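You operate a simulated robot arm through the tools that you are given. There is no shell and no other tool.

You are at the controls of a simulated robot arm. One attempt, no reset.

TASK
Wipe the dust off the packing bench with the yellow pad.
Fine: raise the white clamp flap and slide the end stop out of the way to LARGE, green knob tight again; put the pad back. What is to be rubbed or washed off counts as gone when no trace of it is left.

The check looks at the end state, three seconds after you hand in, the way a careful person would. Anything else that was tipped, shoved, dropped, spilled or broken makes it a failure.

THE ROBOT
A 7-joint arm with a two-finger gripper, fixed in place. Base frame: the origin is at the foot of the arm, x ahead of it, y to its left, z up; the work surface is at about z = 82. Units: cm, degrees, N and s.
With the tool pointing down near the work surface it reaches from about 30 to 74 cm from the base axis. Its first joint turns from -166.0 to 166.0 degrees. Payload 2.94 kg.
The tool frame sits at the grasp point between the pads (the TCP): z along the fingers, y along the line on which they close. The tips reach 3 cm beyond it. The gripper opens to 13.8 cm. The gripper's body begins 10.9 cm behind the TCP.
Orientation is told as [roll, pitch, yaw] about the base's x, y, z axes, in that order, counted from this pose: with the fingers straight down and closing along the base's y, the tool's x points along the base's -x, its y along +y and its z along -z.

THE INTERFACE
- The arm moves only by the tool step_arm. Its argument "moves" is a list of rows, each an object of numbers (a shift or turn left out is 0, a gripper value left out holds the last): "tx", "ty", "tz": the shift along the tool's x, y, z in m; "wx", "wy", "wz": the turn, a rotation vector about the tool's x, y, z in degrees; "jaw": the gripper command, from -1 (shut) to 1 (fully open), values between in proportion. In form: [{"tx": .., "ty": .., "tz": .., "wx": .., "wy": .., "wz": .., "jaw": ..}, ...]. A call has 1 to 20 rows; each row shifts and turns the commanded pose from where the row before left it, along the tool's axes as they then stand. Each row takes 0.2 s and may step no farther than 5 cm and 8.6 degrees from the row before; otherwise, or with a gripper value out of range, the whole call is refused. A pose out of reach is approached as far as the arm can. The call stops where the force on the tool passes 50 N (or 10 N more than at its start, if that is more) or the arm is blocked; 0.2 s more then pass. The fingers move at their own pace and stop on an object; they squeeze with about 39 N. The grip force told is the motor's: it shows also when the fingers shut on nothing. Time passes only in rows, and 0.2 s behind the last, so rows that do not move let the fingers close. The reply holds the time, the measured pose of the TCP, the force on the tool along the base axes, the opening and the grip force, in the units named above and with some noise, with the torque about the TCP (base axes, N m) and any sound that the robot's microphone picked up.
- Cameras (640 x 400 px; columns grow to the right, rows downward): "scene" is fixed at [5.05, -64.93, 141.06]; the picture's right is [0.92, -0.39, 0.00], its down [-0.13, -0.31, -0.94] and it looks along [0.37, 0.87, -0.34] (base axes); focal length 276 px, centre (320, 200). "wrist" rides on the gripper at [7.1, 1.9, -14.6] in the tool frame; the picture's right is [-0.26, 0.97, 0.00], its down [-0.85, -0.23, -0.48] and it looks along [-0.46, -0.12, 0.88] (tool axes); focal length 280 px, centre (320, 200). There is no depth. A picture from a camera that has moved, and an enlarged one, comes with that camera's place and axes in the base frame and with its lens.
- camera(camera): a new picture of that camera. It takes no simulated time.
- raise_lower(by): slides the trunk up (or, below 0, down) by that many cm; the arm rides with it, the base frame stays. It gives what a move gives, with no picture.
- enlarge(camera, box): a new picture of the part [left, top, right, bottom] of that camera's present view, enlarged. It takes no simulated time.
- job_done(): hands the job in; it is judged then, once.

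Nothing tells you positions but the pictures and the camera data. Unless the task says otherwise, let go and move clear before handing in.

The tools are called after ">>>" by a JSON object that holds its "op" and its "data". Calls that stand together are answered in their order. step_arm: Moves the arm, as the interface text tells. Its arguments: {"type":"object","properties":{"moves":{"type":"array"}},"required":["moves"]} The other tools are called the same way: raise_lower (by) slides the trunk up or down; camera (camera) takes a picture; enlarge (camera, box) takes an enlarged picture of a part of a camera's view; job_done () hands the job in.

At the start:

```text
t: 0.0
eef_pos: [42.24, -9.62, 135.71]
orientation: [0.0, 0.0, 0.0]
contact_force: [-1.0, -0.3, -0.2]
torque: [0.03, -0.01, 0.04]
width: 13.78
finger_force: 0.0
trunk travel left (down, up): [-42.5, 2.9]
```

scene: 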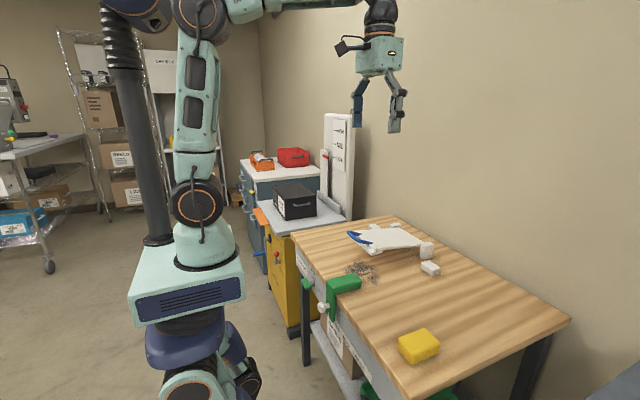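
wrist: 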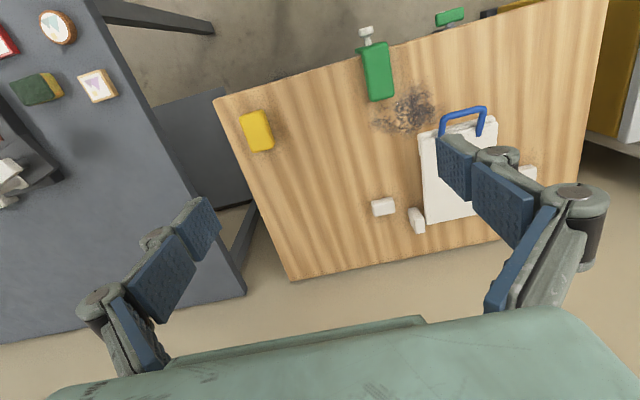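

I see a wooden packing bench with a yellow pad, a green clamp, a patch of dust, a white board with a blue handle and small white blocks. The task also mentions a white clamp flap, an end stop with a "LARGE" scale and a green knob, so I'll look more closely before moving.

>>> {"op": "enlarge", "data": {"camera": "scene", "box": [280, 200, 460, 320]}}

>>> {"op": "enlarge", "data": {"camera": "scene", "box": [230, 100, 380, 220]}}

>>> {"op": "enlarge", "data": {"camera": "scene", "box": [360, 300, 480, 400]}}

>>> {"op": "enlarge", "data": {"camera": "wrist", "box": [340, 0, 600, 240]}}

>>> {"op": "enlarge", "data": {"camera": "wrist", "box": [200, 60, 360, 180]}}

>>> {"op": "enlarge", "data": {"camera": "scene", "box": [280, 260, 380, 400]}}

```text
3.33 times, centred on (370, 260) of scene
camera zoom: at [5.05, -64.93, 141.06], right [0.92, -0.39, 0.0], down [-0.13, -0.31, -0.94], along [0.37, 0.87, -0.34], focal length 918 px, centre (153, 0)
```

zoom: 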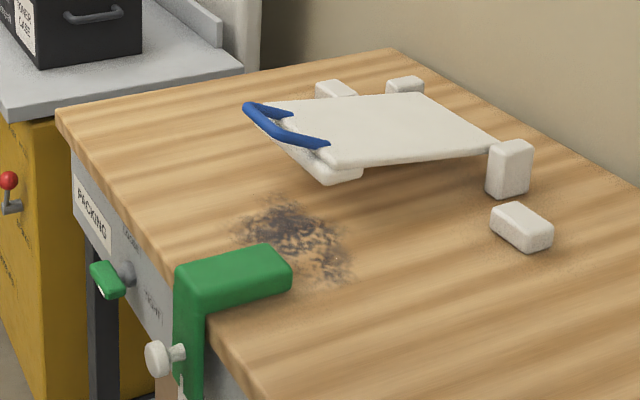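

```text
3.33 times, centred on (305, 160) of scene
camera zoom: at [5.05, -64.93, 141.06], right [0.92, -0.39, 0.0], down [-0.13, -0.31, -0.94], along [0.37, 0.87, -0.34], focal length 918 px, centre (370, 333)
```

zoom: 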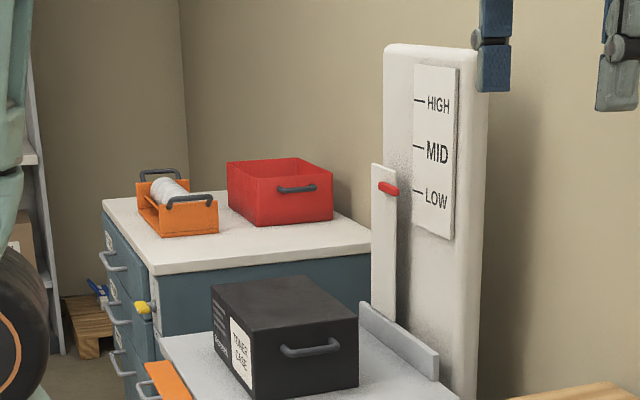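

```text
4.00 times, centred on (420, 350) of scene
camera zoom: at [5.05, -64.93, 141.06], right [0.92, -0.39, 0.0], down [-0.13, -0.31, -0.94], along [0.37, 0.87, -0.34], focal length 1102 px, centre (-80, -400)
```

zoom: 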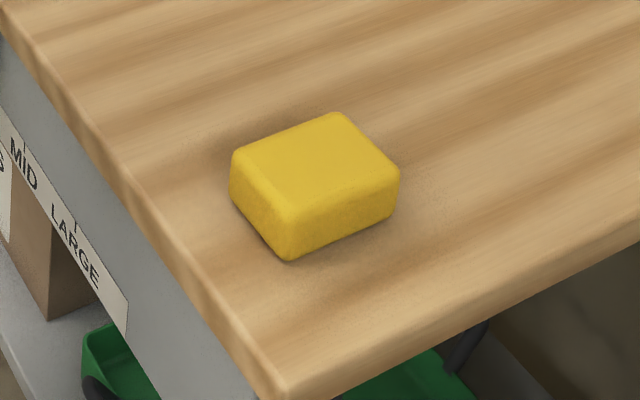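

```text
1.67 times, centred on (470, 120) of wrist
camera zoom: at [35.09, -7.71, 150.3], right [0.26, 0.97, 0.0], down [0.85, -0.23, 0.48], along [0.46, -0.12, -0.88], focal length 467 px, centre (70, 333)
```

zoom: 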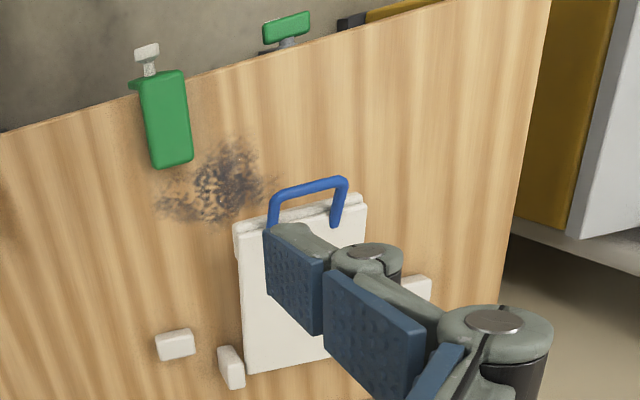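

```text
3.33 times, centred on (280, 120) of wrist
camera zoom: at [35.09, -7.71, 150.3], right [0.26, 0.97, 0.0], down [0.85, -0.23, 0.48], along [0.46, -0.12, -0.88], focal length 935 px, centre (453, 467)
```

zoom: 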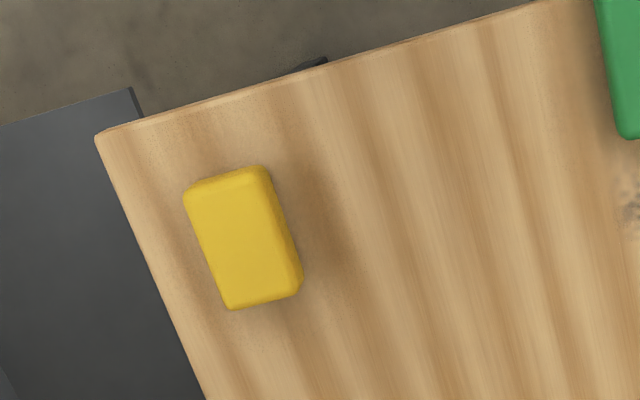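

```text
2.86 times, centred on (330, 330) of scene
camera zoom: at [5.05, -64.93, 141.06], right [0.92, -0.39, 0.0], down [-0.13, -0.31, -0.94], along [0.37, 0.87, -0.34], focal length 787 px, centre (291, -171)
```

zoom: 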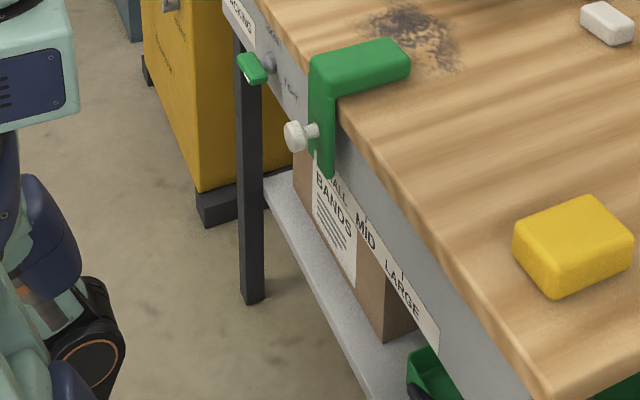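

The bench is aligned with the base axes, with its front edge at about x=39. The pad is near (48,-26) and the dust near (53,9). The green L-bracket is the end stop, at about y=3, and the green knob is near y=22 on the apron. I'll zoom in on the labels and mechanisms.

>>> {"op": "enlarge", "data": {"camera": "scene", "box": [295, 245, 335, 305]}}

>>> {"op": "enlarge", "data": {"camera": "scene", "box": [300, 265, 370, 325]}}

>>> {"op": "enlarge", "data": {"camera": "scene", "box": [340, 220, 450, 285]}}

>>> {"op": "enlarge", "data": {"camera": "scene", "box": [370, 310, 440, 400]}}

>>> {"op": "enlarge", "data": {"camera": "wrist", "box": [340, 0, 480, 100]}}

>>> {"op": "enlarge", "data": {"camera": "wrist", "box": [360, 90, 560, 240]}}

```text
6.67 times, centred on (315, 275) of scene
camera zoom: at [5.05, -64.93, 141.06], right [0.92, -0.39, 0.0], down [-0.13, -0.31, -0.94], along [0.37, 0.87, -0.34], focal length 1837 px, centre (353, -300)
```

zoom: 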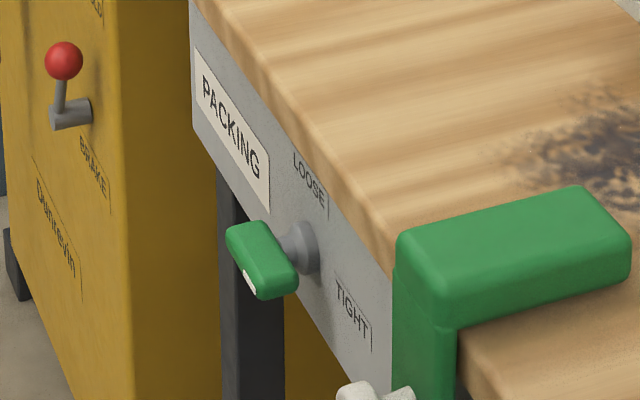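

```text
6.67 times, centred on (335, 295) of scene
camera zoom: at [5.05, -64.93, 141.06], right [0.92, -0.39, 0.0], down [-0.13, -0.31, -0.94], along [0.37, 0.87, -0.34], focal length 1837 px, centre (220, -433)
```

zoom: 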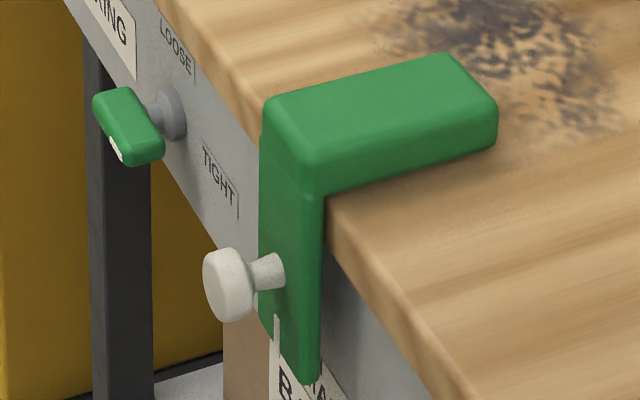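

```text
5.82 times, centred on (395, 252) of scene
camera zoom: at [5.05, -64.93, 141.06], right [0.92, -0.39, 0.0], down [-0.13, -0.31, -0.94], along [0.37, 0.87, -0.34], focal length 1603 px, centre (-116, -106)
```

zoom: 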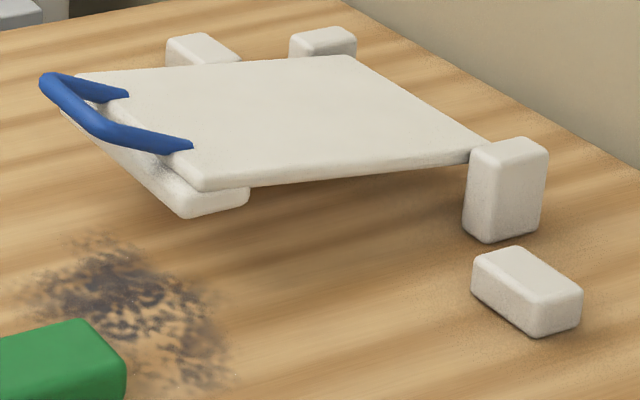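

```text
4.44 times, centred on (405, 355) of scene
camera zoom: at [5.05, -64.93, 141.06], right [0.92, -0.39, 0.0], down [-0.13, -0.31, -0.94], along [0.37, 0.87, -0.34], focal length 1224 px, centre (-58, -489)
```

zoom: 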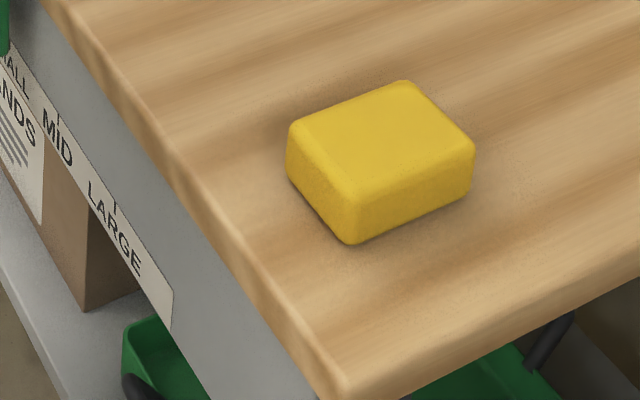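

```text
4.00 times, centred on (410, 50) of wrist
camera zoom: at [35.09, -7.71, 150.3], right [0.26, 0.97, 0.0], down [0.85, -0.23, 0.48], along [0.46, -0.12, -0.88], focal length 1122 px, centre (-40, 800)
```

zoom: 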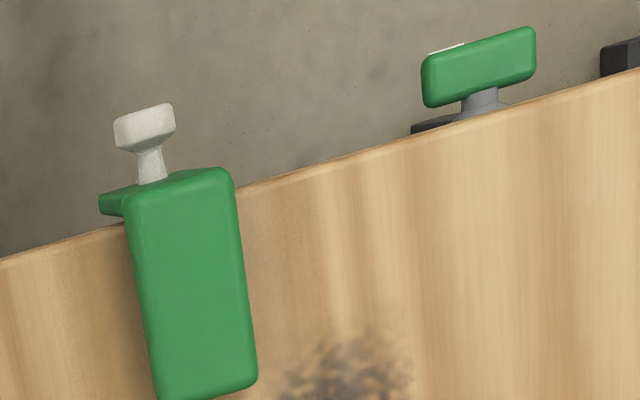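

```text
2.67 times, centred on (460, 165) of wrist
camera zoom: at [35.09, -7.71, 150.3], right [0.26, 0.97, 0.0], down [0.85, -0.23, 0.48], along [0.46, -0.12, -0.88], focal length 748 px, centre (-53, 293)
```

zoom: 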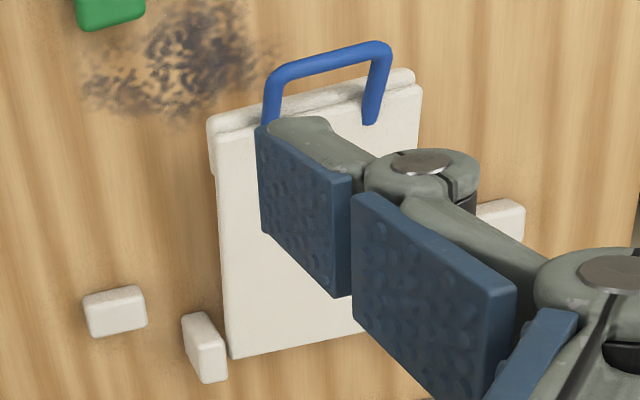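

The end stop sits at SMALL and its knob points to TIGHT. LOOSE is above the knob, so loosening turns the pointer from -y up to +z. The flap is hinged at the back, with its blue handle near (53, 17, 92). I'll bring the wrist camera closer to measure more accurately.

>>> {"op": "step_arm", "data": {"moves": [{"tx": 0.0075, "ty": 0.018, "tz": 0.026, "jaw": -1}, {"tx": 0.0075, "ty": 0.018, "tz": 0.026}, {"tx": 0.0075, "ty": 0.018, "tz": 0.026}, {"tx": 0.0075, "ty": 0.018, "tz": 0.026}, {"tx": 0.0075, "ty": 0.018, "tz": 0.026}, {"tx": 0.0075, "ty": 0.018, "tz": 0.026}, {"tx": 0.0075, "ty": 0.018, "tz": 0.026}, {"tx": 0.0075, "ty": 0.018, "tz": 0.026}]}}

>>> {"op": "camera", "data": {"camera": "wrist"}}

>>> {"op": "camera", "data": {"camera": "scene"}}

```text
t: 1.8
eef_pos: [36.19, 4.78, 114.88]
orientation: [0.0, -0.2, 0.1]
contact_force: [0.4, -0.3, 0.4]
torque: [-0.01, 0.0, 0.01]
width: 0.0
finger_force: 28.7
trunk travel left (down, up): [-42.5, 2.9]
```

```text
taken
camera wrist: at [29.02, 6.75, 129.43], right [0.26, 0.97, 0.0], down [0.85, -0.23, 0.48], along [0.46, -0.12, -0.88], focal length 280 px, centre (320, 200)
```

wrist: 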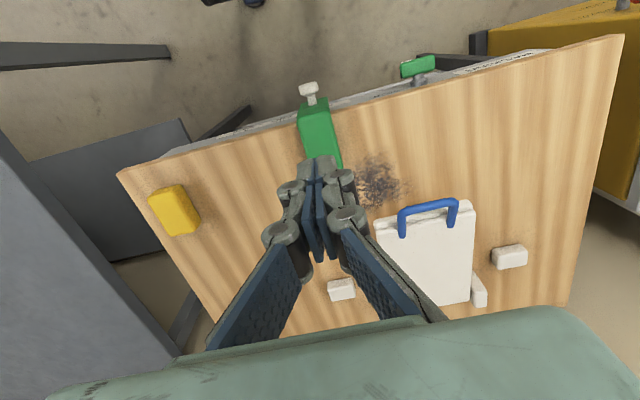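

```text
taken
```

scene: 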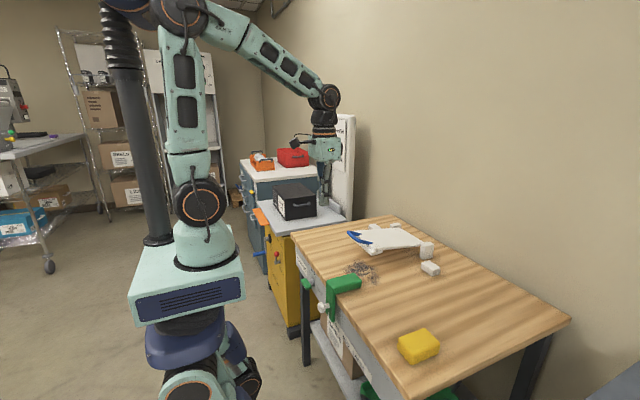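

>>> {"op": "enlarge", "data": {"camera": "wrist", "box": [280, 40, 460, 160]}}

>>> {"op": "enlarge", "data": {"camera": "wrist", "box": [320, 140, 540, 310]}}

>>> {"op": "enlarge", "data": {"camera": "wrist", "box": [110, 120, 330, 270]}}

```text
3.33 times, centred on (370, 100) of wrist
camera zoom: at [29.02, 6.75, 129.43], right [0.26, 0.97, 0.0], down [0.85, -0.23, 0.48], along [0.46, -0.12, -0.88], focal length 935 px, centre (153, 533)
```

zoom: 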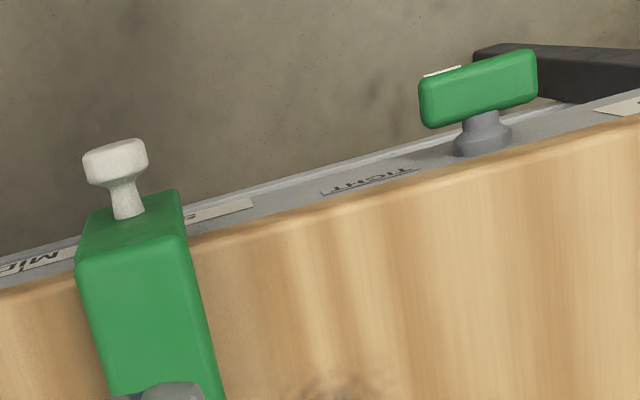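

```text
2.35 times, centred on (430, 225) of wrist
camera zoom: at [29.02, 6.75, 129.43], right [0.26, 0.97, 0.0], down [0.85, -0.23, 0.48], along [0.46, -0.12, -0.88], focal length 660 px, centre (61, 141)
```

zoom: 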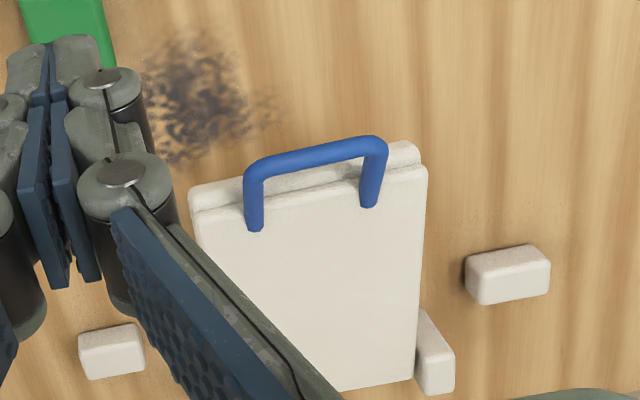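

```text
2.67 times, centred on (220, 195) of wrist
camera zoom: at [29.02, 6.75, 129.43], right [0.26, 0.97, 0.0], down [0.85, -0.23, 0.48], along [0.46, -0.12, -0.88], focal length 748 px, centre (587, 213)
```

zoom: 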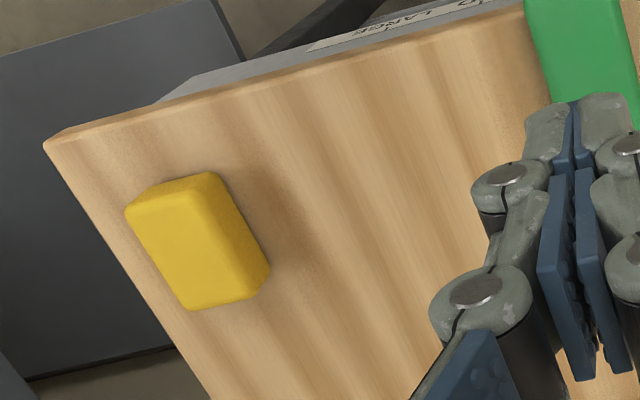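

The handle triangulates to x≈53.2, y 13–21, z≈92.5. The hinge posts are at x≈79–80. I'll tilt the closed fingers 45° forward and then bring them under the blue handle to lift the flap.

>>> {"op": "step_arm", "data": {"moves": [{"tx": -0.0095, "ty": 0.0305, "tz": 0.01725, "jaw": -1}, {"tx": -0.0095, "ty": 0.0305, "tz": 0.01725}, {"tx": -0.0095, "ty": 0.0305, "tz": 0.01725}, {"tx": -0.0095, "ty": 0.0305, "tz": 0.01725}, {"wy": -7.5}, {"wy": -7.5}, {"wy": -7.5}, {"wy": -7.5}, {"wy": -7.5}, {"wy": -7.5}]}}

>>> {"op": "camera", "data": {"camera": "scene"}}

>>> {"op": "camera", "data": {"camera": "wrist"}}

```text
t: 4.0
eef_pos: [40.91, 18.07, 108.36]
orientation: [0.0, -45.0, 0.1]
contact_force: [0.5, 0.0, -0.7]
torque: [-0.02, 0.06, -0.02]
width: 0.0
finger_force: 28.5
out of reach, approached as far as the arm can: row 10
trunk travel left (down, up): [-42.5, 2.9]
```

```text
taken
```

scene: 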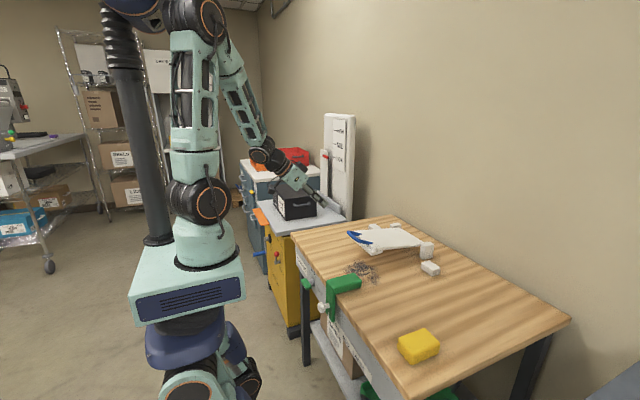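

```text
taken
camera wrist: at [25.63, 19.94, 113.75], right [0.18, 0.97, 0.18], down [0.26, -0.23, 0.94], along [0.95, -0.12, -0.3], focal length 280 px, centre (320, 200)
```

wrist: 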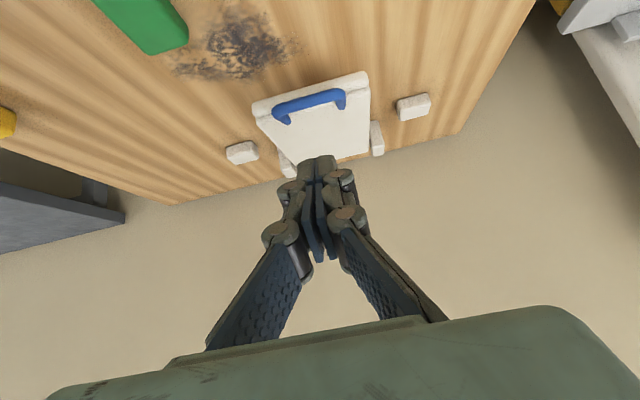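

>>> {"op": "enlarge", "data": {"camera": "wrist", "box": [160, 0, 460, 200]}}

```text
2.00 times, centred on (310, 100) of wrist
camera zoom: at [25.63, 19.94, 113.75], right [0.18, 0.97, 0.18], down [0.26, -0.23, 0.94], along [0.95, -0.12, -0.3], focal length 561 px, centre (340, 400)
```

zoom: 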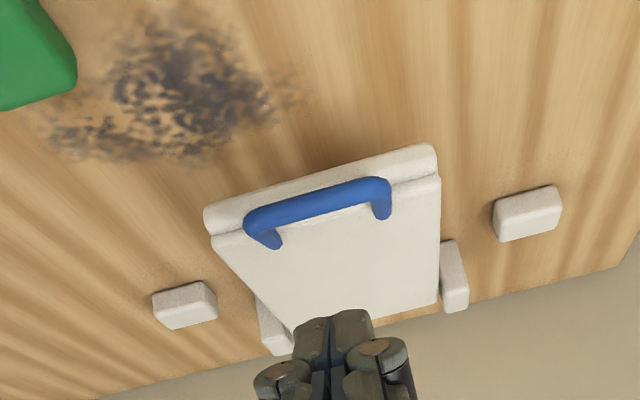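

>>> {"op": "step_arm", "data": {"moves": [{"tx": 0.0141, "ty": -0.0027, "tz": 0.0283}, {"tx": 0.0141, "ty": -0.0027, "tz": 0.0283}, {"tx": 0.0141, "ty": -0.0027, "tz": 0.0283}]}}

>>> {"op": "camera", "data": {"camera": "scene"}}

```text
t: 4.8
eef_pos: [44.02, 17.24, 99.25]
orientation: [0.1, -44.9, 0.0]
contact_force: [0.1, -0.1, -0.6]
torque: [-0.02, 0.01, 0.02]
width: 0.02
finger_force: 28.9
trunk travel left (down, up): [-42.5, 2.9]
```

```text
taken
```

scene: 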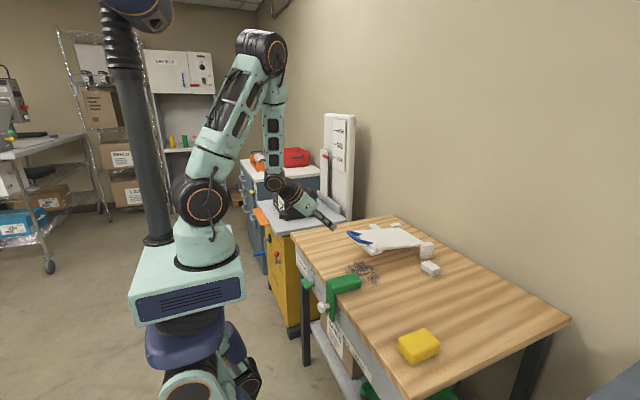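

>>> {"op": "step_arm", "data": {"moves": [{"tx": 0.02416, "tz": 0.0218}, {"tx": 0.02416, "tz": 0.0218}, {"tx": 0.02416, "tz": 0.0218}, {"tx": -0.0165, "tz": 0.0165}, {"tx": -0.0165, "tz": 0.0165}, {"tx": -0.0165, "tz": 0.0165}]}}

>>> {"op": "camera", "data": {"camera": "scene"}}

>>> {"op": "camera", "data": {"camera": "wrist"}}

>>> {"op": "enlarge", "data": {"camera": "scene", "box": [260, 160, 460, 290]}}

```text
t: 6.2
eef_pos: [50.43, 17.2, 89.61]
orientation: [0.1, -44.9, 0.0]
contact_force: [0.6, 0.6, 0.5]
torque: [-0.02, -0.03, 0.01]
width: 0.01
finger_force: 28.1
trunk travel left (down, up): [-42.5, 2.9]
```

```text
taken
```

scene: 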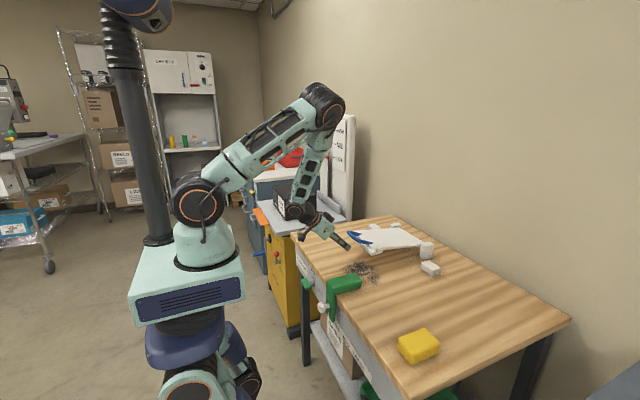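

```text
taken
camera wrist: at [35.14, 19.1, 94.93], right [0.18, 0.97, 0.19], down [0.26, -0.23, 0.94], along [0.95, -0.12, -0.3], focal length 280 px, centre (320, 200)
```

wrist: 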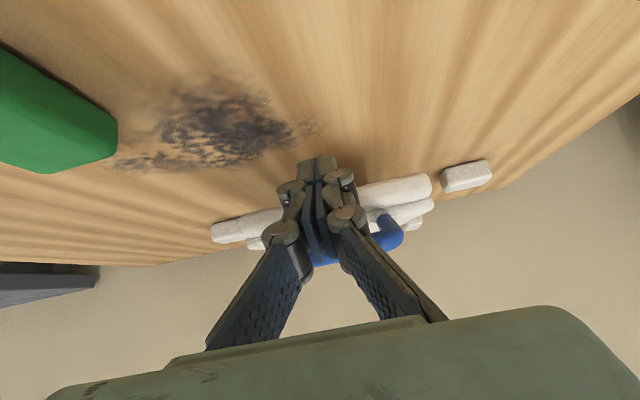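

```text
3.08 times, centred on (360, 225) of scene
camera zoom: at [5.05, -64.93, 141.06], right [0.92, -0.39, 0.0], down [-0.13, -0.31, -0.94], along [0.37, 0.87, -0.34], focal length 848 px, centre (197, 123)
```

zoom: 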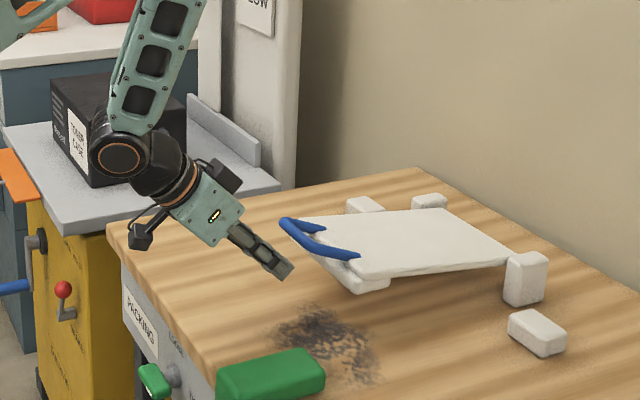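

>>> {"op": "step_arm", "data": {"moves": [{"tx": -0.0113, "tz": -0.0099}, {"tx": -0.0113, "tz": -0.0099}, {"tx": -0.0194, "tz": -0.0117}, {"tx": -0.0194, "tz": -0.0117}, {"tx": -0.0209, "tz": -0.0074}, {"tx": -0.0209, "tz": -0.0074}]}}

>>> {"op": "enlarge", "data": {"camera": "scene", "box": [260, 140, 460, 270]}}

>>> {"op": "camera", "data": {"camera": "wrist"}}

```text
t: 7.6
eef_pos: [53.62, 17.05, 101.09]
orientation: [0.0, -45.1, 0.0]
contact_force: [-4.5, 0.9, -1.7]
torque: [0.0, 0.06, 0.02]
width: 0.0
finger_force: 28.1
trunk travel left (down, up): [-42.5, 2.9]
```

```text
3.08 times, centred on (360, 205) of scene
camera zoom: at [5.05, -64.93, 141.06], right [0.92, -0.39, 0.0], down [-0.13, -0.31, -0.94], along [0.37, 0.87, -0.34], focal length 848 px, centre (197, 185)
```

zoom: 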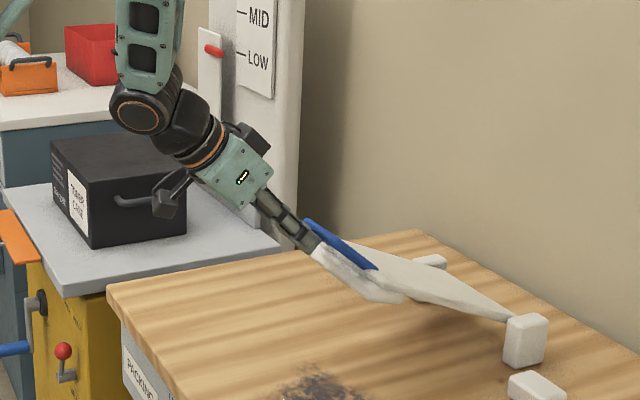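

```text
taken
camera wrist: at [38.32, 18.95, 106.35], right [0.18, 0.97, 0.19], down [0.26, -0.23, 0.94], along [0.95, -0.12, -0.3], focal length 280 px, centre (320, 200)
```

wrist: 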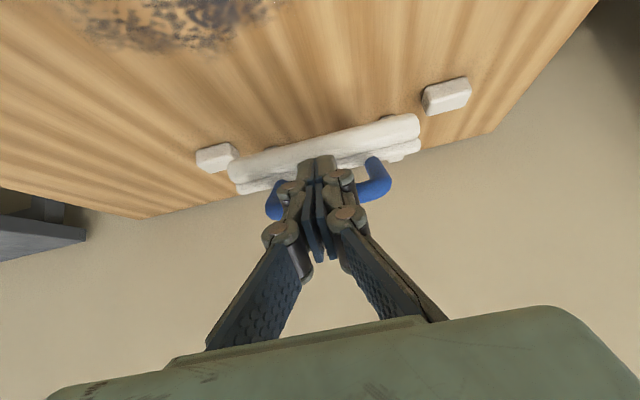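

>>> {"op": "step_arm", "data": {"moves": [{"tx": -0.0223, "tz": -0.0039}, {"tx": -0.0223, "tz": -0.0039}, {"tx": -0.0223, "tz": -0.00035}, {"tx": -0.0223, "tz": -0.00035}, {"tx": -0.0223, "tz": 0.0039}, {"tx": -0.0223, "tz": 0.0039}]}}

>>> {"op": "enlarge", "data": {"camera": "scene", "box": [280, 130, 480, 260]}}

>>> {"op": "camera", "data": {"camera": "wrist"}}

```text
t: 9.0
eef_pos: [63.06, 17.1, 110.58]
orientation: [0.0, -45.0, 0.1]
contact_force: [-2.3, -0.1, -2.0]
torque: [-0.03, 0.06, -0.02]
width: 0.01
finger_force: 28.0
trunk travel left (down, up): [-42.5, 2.9]
```

```text
3.08 times, centred on (380, 195) of scene
camera zoom: at [5.05, -64.93, 141.06], right [0.92, -0.39, 0.0], down [-0.13, -0.31, -0.94], along [0.37, 0.87, -0.34], focal length 848 px, centre (135, 215)
```

zoom: 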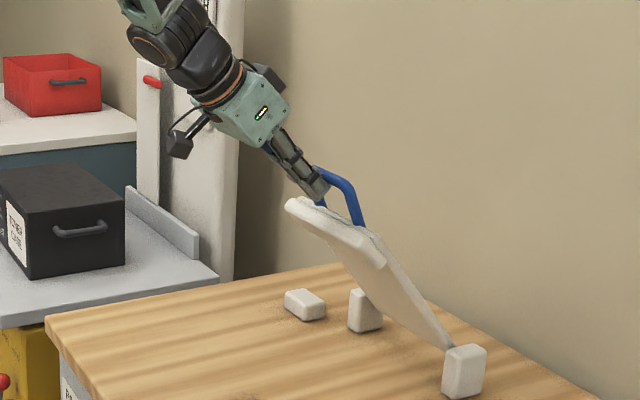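

```text
taken
camera wrist: at [47.78, 19.0, 115.89], right [0.18, 0.97, 0.19], down [0.26, -0.23, 0.94], along [0.95, -0.12, -0.3], focal length 280 px, centre (320, 200)
```

wrist: 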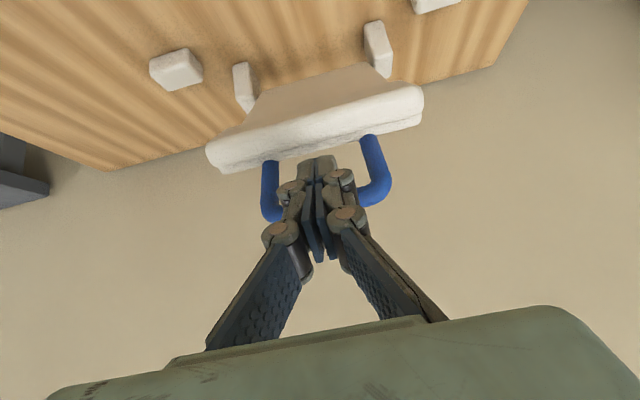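

>>> {"op": "step_arm", "data": {"moves": [{"tx": -0.0209, "tz": 0.0081}, {"tx": -0.0209, "tz": 0.0081}, {"tx": -0.0194, "tz": 0.011}, {"tx": -0.0194, "tz": 0.011}, {"tx": -0.0173, "tz": 0.0145}, {"tx": -0.0173, "tz": 0.0145}]}}

>>> {"op": "enlarge", "data": {"camera": "scene", "box": [300, 120, 500, 250]}}

>>> {"op": "camera", "data": {"camera": "wrist"}}

```text
t: 10.4
eef_pos: [75.91, 17.08, 113.74]
orientation: [-0.2, -44.9, 0.1]
contact_force: [-1.9, -0.3, -5.4]
torque: [0.04, 0.03, -0.01]
width: 0.0
finger_force: 28.6
trunk travel left (down, up): [-42.5, 2.9]
```

```text
3.08 times, centred on (400, 185) of scene
camera zoom: at [5.05, -64.93, 141.06], right [0.92, -0.39, 0.0], down [-0.13, -0.31, -0.94], along [0.37, 0.87, -0.34], focal length 848 px, centre (74, 246)
```

zoom: 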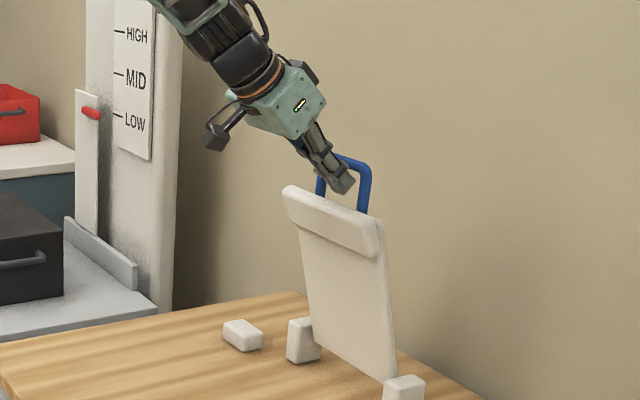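

```text
taken
camera wrist: at [60.62, 19.07, 119.15], right [0.18, 0.97, 0.18], down [0.27, -0.23, 0.94], along [0.95, -0.12, -0.3], focal length 280 px, centre (320, 200)
```

wrist: 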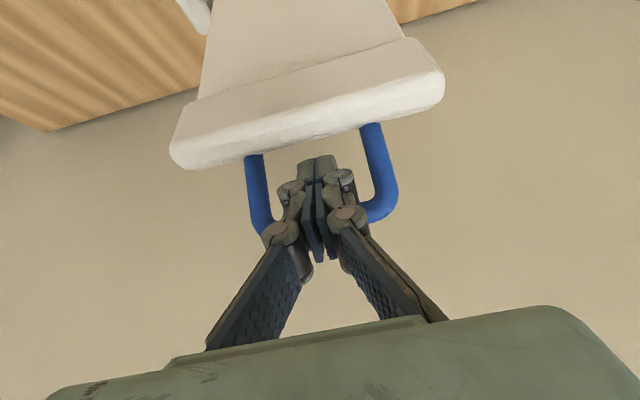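

>>> {"op": "step_arm", "data": {"moves": [{"tx": -0.0071, "tz": 0.0085}, {"tx": -0.0071, "tz": 0.0085}, {"tx": -0.0071, "tz": 0.0085}, {"tx": -0.0071, "tz": 0.0085}]}}

>>> {"op": "enlarge", "data": {"camera": "scene", "box": [300, 120, 500, 250]}}

>>> {"op": "camera", "data": {"camera": "wrist"}}

```text
t: 10.9
eef_pos: [76.98, 17.33, 112.79]
orientation: [-0.3, -43.7, 0.1]
contact_force: [-1.7, 0.0, -3.0]
torque: [-0.04, -0.39, 0.02]
width: 0.0
finger_force: 28.9
trunk travel left (down, up): [-42.5, 2.9]
stopped in row 2: the force on the tool passed its limit at 58 N (the readings are from after the stop); the commanded pose is now the measured one
```

```text
3.08 times, centred on (400, 185) of scene
camera zoom: at [5.05, -64.93, 141.06], right [0.92, -0.39, 0.0], down [-0.13, -0.31, -0.94], along [0.37, 0.87, -0.34], focal length 848 px, centre (74, 246)
```

zoom: 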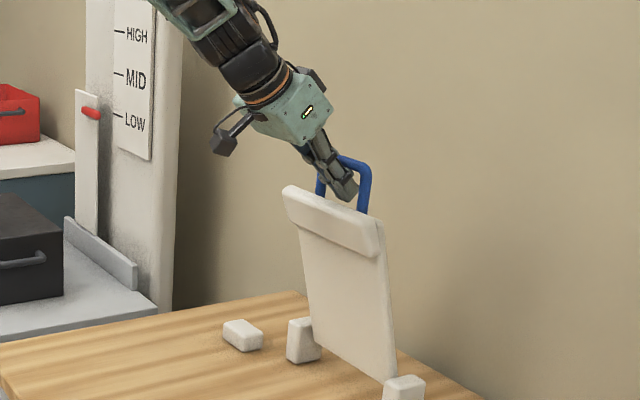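

```text
taken
camera wrist: at [61.77, 19.23, 118.37], right [0.19, 0.97, 0.18], down [0.28, -0.23, 0.93], along [0.94, -0.13, -0.32], focal length 280 px, centre (320, 200)
```

wrist: 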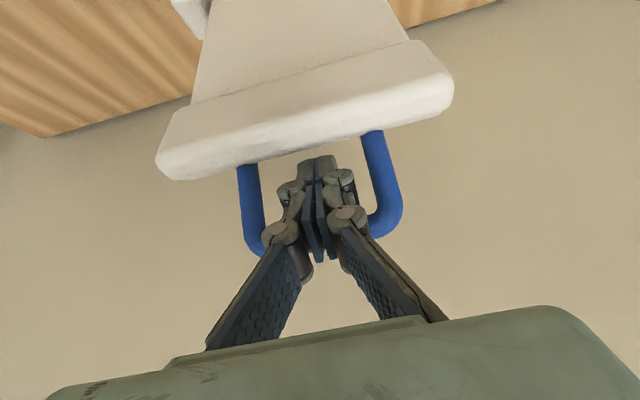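

The flap is up to about 80–85° and the push reached 58 N, so it looks to be at its stop. I'll back off gently along the finger axis and check whether it stays up.

>>> {"op": "step_arm", "data": {"moves": [{"tx": 0.004, "tz": -0.008}, {"tx": 0.004, "tz": -0.01}, {"tx": 0.002, "tz": -0.015}]}}

>>> {"op": "enlarge", "data": {"camera": "scene", "box": [300, 120, 500, 250]}}

```text
t: 11.7
eef_pos: [73.92, 17.29, 114.66]
orientation: [-0.2, -43.9, 0.0]
contact_force: [-0.2, -0.5, 0.6]
torque: [0.0, -0.01, 0.03]
width: 0.0
finger_force: 27.9
trunk travel left (down, up): [-42.5, 2.9]
```

```text
3.08 times, centred on (400, 185) of scene
camera zoom: at [5.05, -64.93, 141.06], right [0.92, -0.39, 0.0], down [-0.13, -0.31, -0.94], along [0.37, 0.87, -0.34], focal length 848 px, centre (74, 246)
```

zoom: 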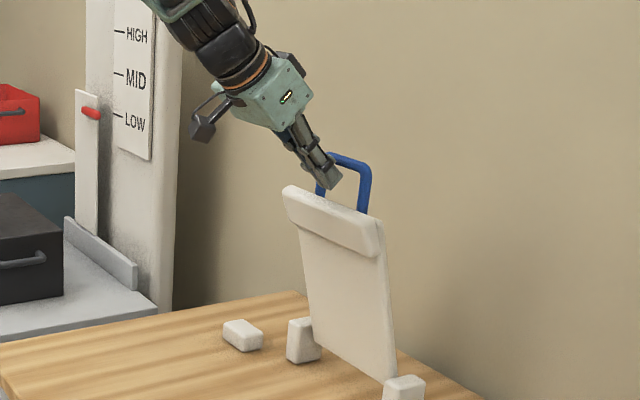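

>>> {"op": "step_arm", "data": {"moves": [{"tx": 0.0205, "tz": -0.0268}, {"tx": 0.0205, "tz": -0.0268}, {"tx": 0.0205, "tz": -0.0268}, {"tx": 0.0205, "tz": -0.0268}, {"tx": 0.0205, "tz": -0.0268}, {"tx": 0.0205, "tz": -0.0268}, {"wy": 7.3}, {"wy": 7.3}, {"wy": 7.3}, {"wy": 7.3}, {"wy": 7.3}, {"wy": 7.4}]}}

>>> {"op": "camera", "data": {"camera": "scene"}}

>>> {"op": "camera", "data": {"camera": "wrist"}}

```text
t: 14.3
eef_pos: [53.9, 17.19, 117.61]
orientation: [-0.1, 0.2, -0.1]
contact_force: [-1.2, -0.1, 1.0]
torque: [-0.03, 0.01, 0.03]
width: 0.01
finger_force: 28.3
trunk travel left (down, up): [-42.5, 2.9]
```

```text
taken
```

scene: 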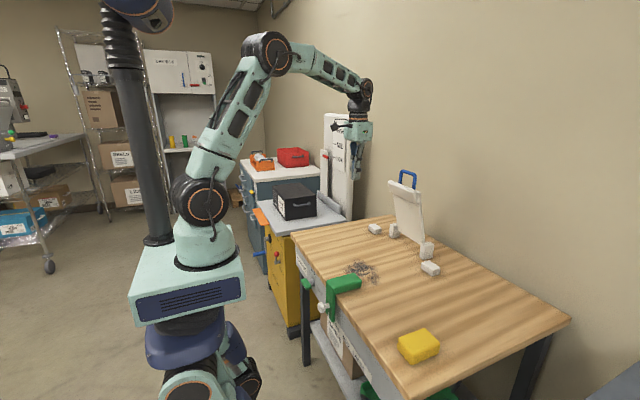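

```text
taken
camera wrist: at [46.94, 19.25, 132.23], right [0.26, 0.96, 0.0], down [0.85, -0.23, 0.47], along [0.46, -0.13, -0.88], focal length 280 px, centre (320, 200)
```

wrist: 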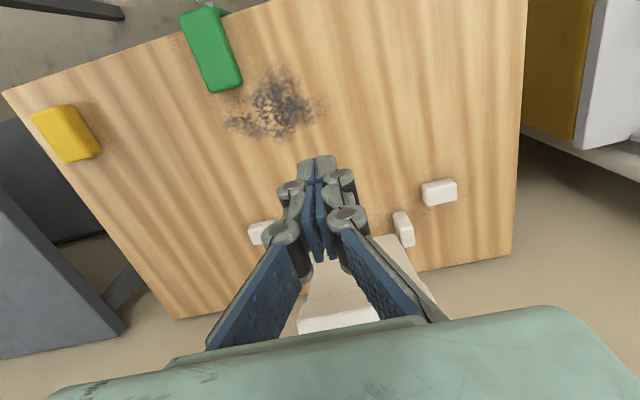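

The flap stays up and the dust is fully visible. I'll zoom in to map how far it extends.

>>> {"op": "enlarge", "data": {"camera": "wrist", "box": [160, 30, 380, 170]}}

>>> {"op": "enlarge", "data": {"camera": "scene", "box": [320, 240, 420, 300]}}

```text
2.86 times, centred on (270, 100) of wrist
camera zoom: at [46.94, 19.25, 132.23], right [0.26, 0.96, 0.0], down [0.85, -0.23, 0.47], along [0.46, -0.13, -0.88], focal length 801 px, centre (463, 486)
```

zoom: 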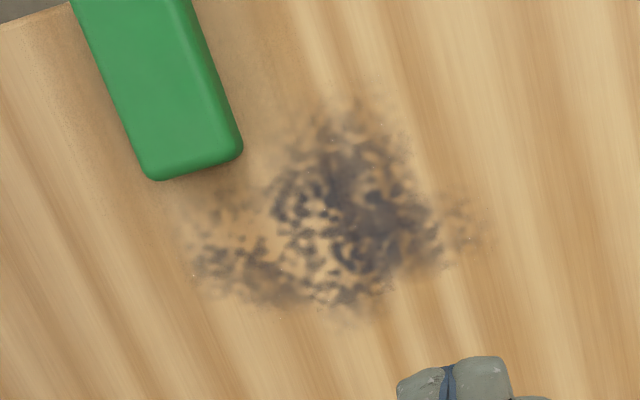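

```text
6.40 times, centred on (370, 270) of scene
camera zoom: at [5.05, -64.93, 141.06], right [0.92, -0.39, 0.0], down [-0.13, -0.31, -0.94], along [0.37, 0.87, -0.34], focal length 1763 px, centre (0, -248)
```

zoom: 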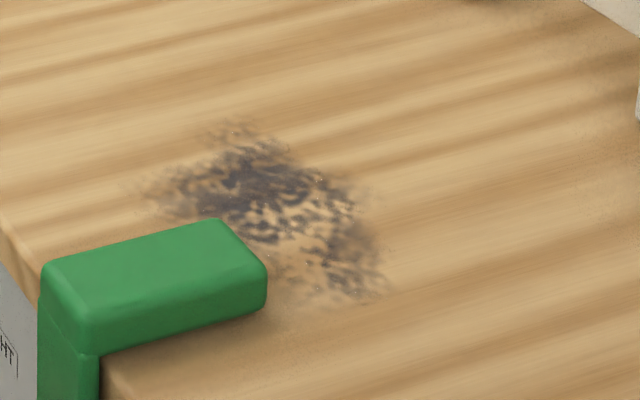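

>>> {"op": "step_arm", "data": {"moves": [{"tx": 0.02175, "ty": 0.011, "tz": 0.02825, "jaw": -1}, {"tx": 0.02175, "ty": 0.011, "tz": 0.02825}, {"tx": 0.02175, "ty": 0.011, "tz": 0.02825}, {"tx": 0.02175, "ty": 0.011, "tz": 0.02825}, {"tx": 0.02175, "ty": 0.011, "tz": 0.02825}, {"tx": 0.02175, "ty": 0.011, "tz": 0.02825}, {"tx": 0.02175, "ty": 0.011, "tz": 0.02825}, {"tx": 0.02175, "ty": 0.011, "tz": 0.02825}]}}

>>> {"op": "camera", "data": {"camera": "scene"}}

>>> {"op": "camera", "data": {"camera": "wrist"}}

```text
t: 16.1
eef_pos: [36.58, 26.02, 95.1]
orientation: [-0.1, -0.1, -0.1]
contact_force: [0.7, -0.4, -0.5]
torque: [0.01, -0.03, -0.03]
width: 0.0
finger_force: 28.5
trunk travel left (down, up): [-42.5, 2.9]
```

```text
taken
```

scene: 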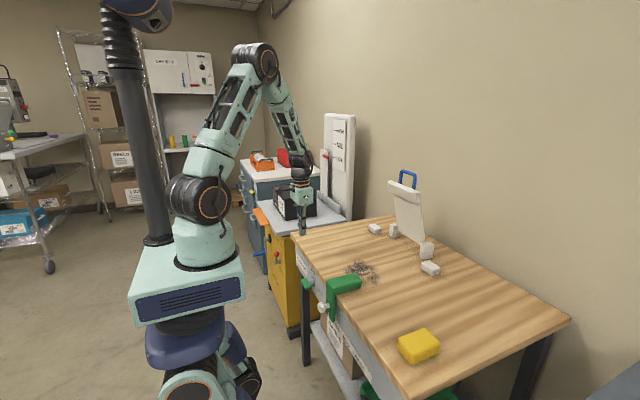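

```text
taken
camera wrist: at [29.5, 28.05, 109.68], right [0.26, 0.96, 0.0], down [0.85, -0.23, 0.48], along [0.46, -0.13, -0.88], focal length 280 px, centre (320, 200)
```

wrist: 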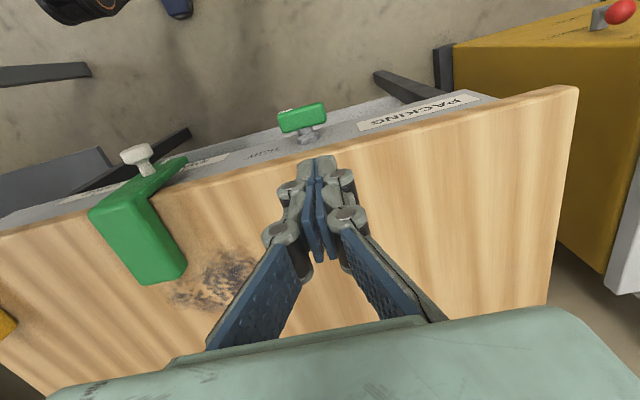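

>>> {"op": "enlarge", "data": {"camera": "wrist", "box": [250, 80, 370, 170]}}

>>> {"op": "enlarge", "data": {"camera": "scene", "box": [280, 210, 350, 300]}}

>>> {"op": "enlarge", "data": {"camera": "wrist", "box": [60, 130, 260, 300]}}

```text
4.44 times, centred on (310, 125) of wrist
camera zoom: at [29.5, 28.05, 109.68], right [0.26, 0.96, 0.0], down [0.85, -0.23, 0.48], along [0.46, -0.13, -0.88], focal length 1246 px, centre (364, 533)
```

zoom: 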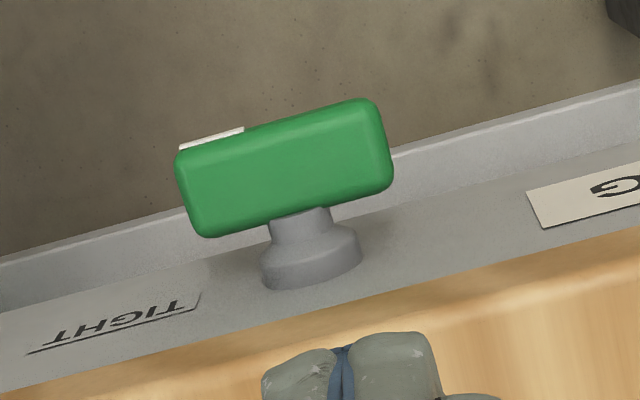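

```text
4.44 times, centred on (315, 255) of scene
camera zoom: at [5.05, -64.93, 141.06], right [0.92, -0.39, 0.0], down [-0.13, -0.31, -0.94], along [0.37, 0.87, -0.34], focal length 1224 px, centre (342, -44)
```

zoom: 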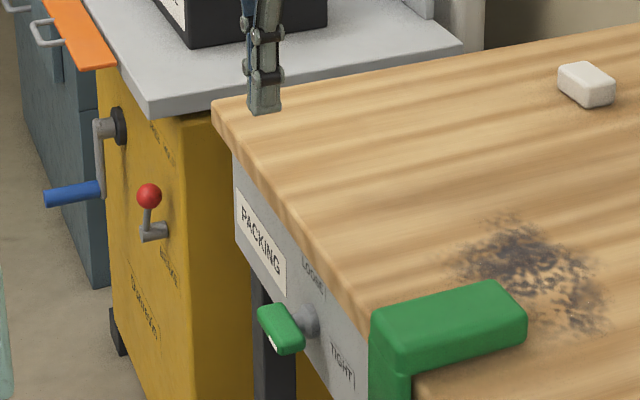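

```text
2.35 times, centred on (160, 215) of wrist
camera zoom: at [29.5, 28.05, 109.68], right [0.26, 0.96, 0.0], down [0.85, -0.23, 0.48], along [0.46, -0.13, -0.88], focal length 660 px, centre (696, 165)
```

zoom: 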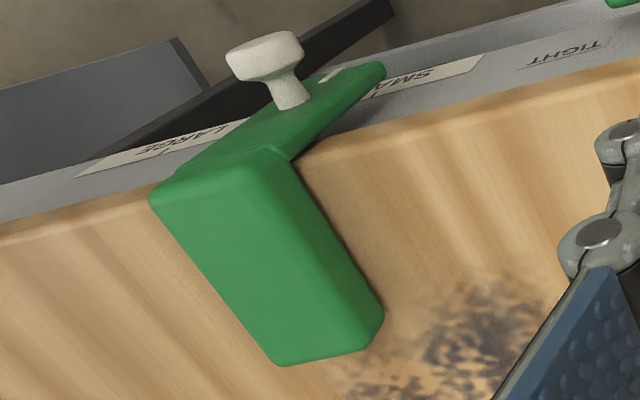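

The knob bar spans y 20.6–26.6 with its axis near (y 23.6, z 72). To loosen it, I'll lower the closed fingertips onto the +y end and press down, which swings the marked -y end up to LOOSE.

>>> {"op": "step_arm", "data": {"moves": [{"tx": 0.0, "tz": 0.036}, {"tz": 0.036}, {"tz": 0.036}, {"tz": 0.036}, {"tz": 0.036}]}}

>>> {"op": "enlarge", "data": {"camera": "scene", "box": [270, 210, 350, 310]}}

>>> {"op": "camera", "data": {"camera": "wrist"}}

```text
t: 17.3
eef_pos: [36.49, 26.03, 76.96]
orientation: [-0.1, -0.1, -0.1]
contact_force: [0.9, -0.4, 0.2]
torque: [0.02, 0.0, 0.0]
width: 0.02
finger_force: 28.0
trunk travel left (down, up): [-42.5, 2.9]
```

```text
4.00 times, centred on (310, 260) of scene
camera zoom: at [5.05, -64.93, 141.06], right [0.92, -0.39, 0.0], down [-0.13, -0.31, -0.94], along [0.37, 0.87, -0.34], focal length 1102 px, centre (360, -40)
```

zoom: 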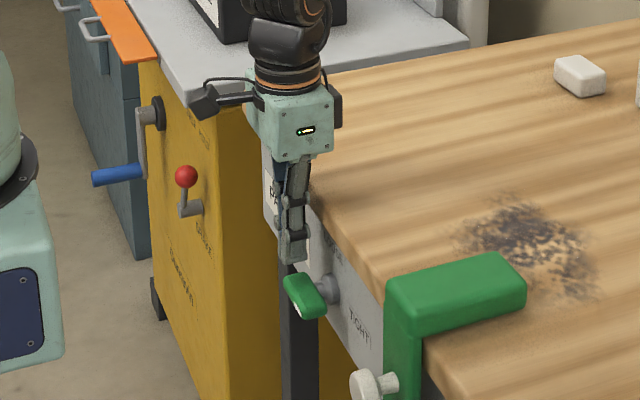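

```text
taken
camera wrist: at [29.37, 27.96, 91.65], right [0.26, 0.96, 0.0], down [0.85, -0.23, 0.48], along [0.46, -0.13, -0.88], focal length 280 px, centre (320, 200)
```

wrist: 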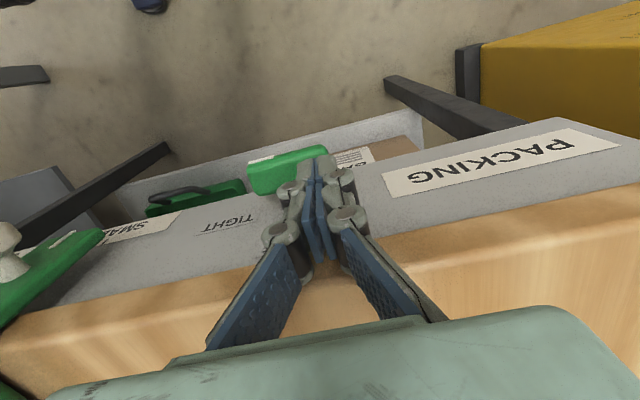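

>>> {"op": "step_arm", "data": {"moves": [{"tz": 0.007}, {"tz": 0.007}, {"tz": 0.007}, {"tz": 0.007}]}}

>>> {"op": "enlarge", "data": {"camera": "scene", "box": [270, 210, 350, 310]}}

>>> {"op": "enlarge", "data": {"camera": "wrist", "box": [200, 100, 440, 250]}}

```text
t: 18.3
eef_pos: [36.56, 25.98, 74.41]
orientation: [-0.1, -0.1, 0.0]
contact_force: [1.2, 1.6, 1.9]
torque: [0.04, 0.0, -0.01]
width: 0.0
finger_force: 28.4
trunk travel left (down, up): [-42.5, 2.9]
```

```text
4.00 times, centred on (310, 260) of scene
camera zoom: at [5.05, -64.93, 141.06], right [0.92, -0.39, 0.0], down [-0.13, -0.31, -0.94], along [0.37, 0.87, -0.34], focal length 1102 px, centre (360, -40)
```

zoom: 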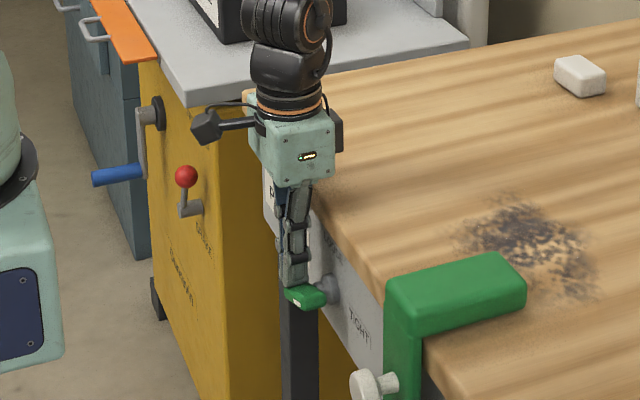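

```text
2.67 times, centred on (320, 175) of wrist
camera zoom: at [29.45, 27.96, 88.92], right [0.26, 0.96, 0.0], down [0.85, -0.23, 0.48], along [0.46, -0.13, -0.88], focal length 748 px, centre (320, 267)
```

zoom: 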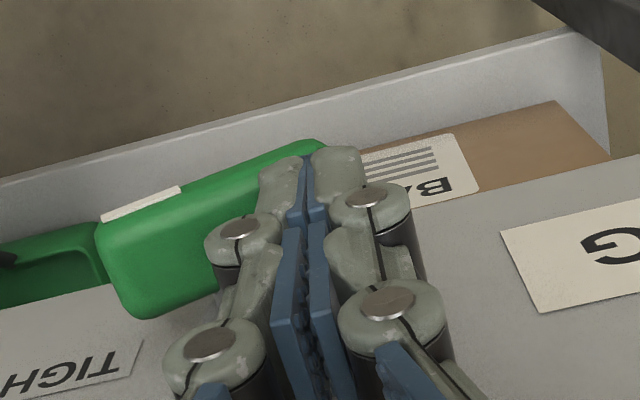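

>>> {"op": "step_arm", "data": {"moves": [{"tz": 0.007}, {"tz": 0.007}]}}

>>> {"op": "enlarge", "data": {"camera": "scene", "box": [290, 250, 340, 310]}}

>>> {"op": "enlarge", "data": {"camera": "wrist", "box": [200, 100, 440, 250]}}

```text
t: 18.9
eef_pos: [36.45, 25.99, 72.85]
orientation: [-0.2, 0.0, -0.2]
contact_force: [0.2, -0.2, -0.3]
torque: [0.05, 0.01, -0.02]
width: 0.01
finger_force: 28.0
trunk travel left (down, up): [-42.5, 2.9]
```

```text
6.67 times, centred on (315, 280) of scene
camera zoom: at [5.05, -64.93, 141.06], right [0.92, -0.39, 0.0], down [-0.13, -0.31, -0.94], along [0.37, 0.87, -0.34], focal length 1837 px, centre (353, -333)
```

zoom: 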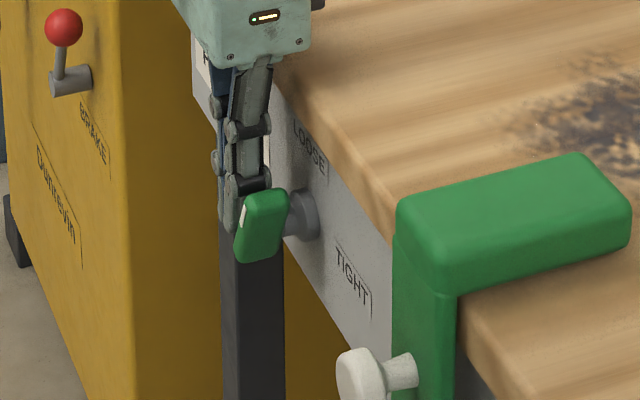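

```text
2.67 times, centred on (320, 175) of wrist
camera zoom: at [29.37, 27.94, 87.47], right [0.26, 0.96, 0.0], down [0.85, -0.23, 0.48], along [0.46, -0.13, -0.88], focal length 748 px, centre (320, 267)
```

zoom: 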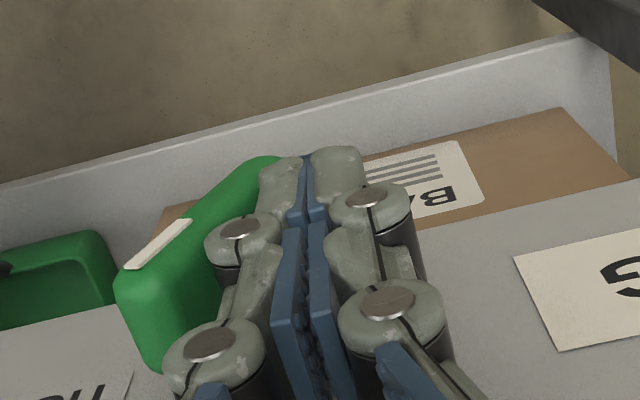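

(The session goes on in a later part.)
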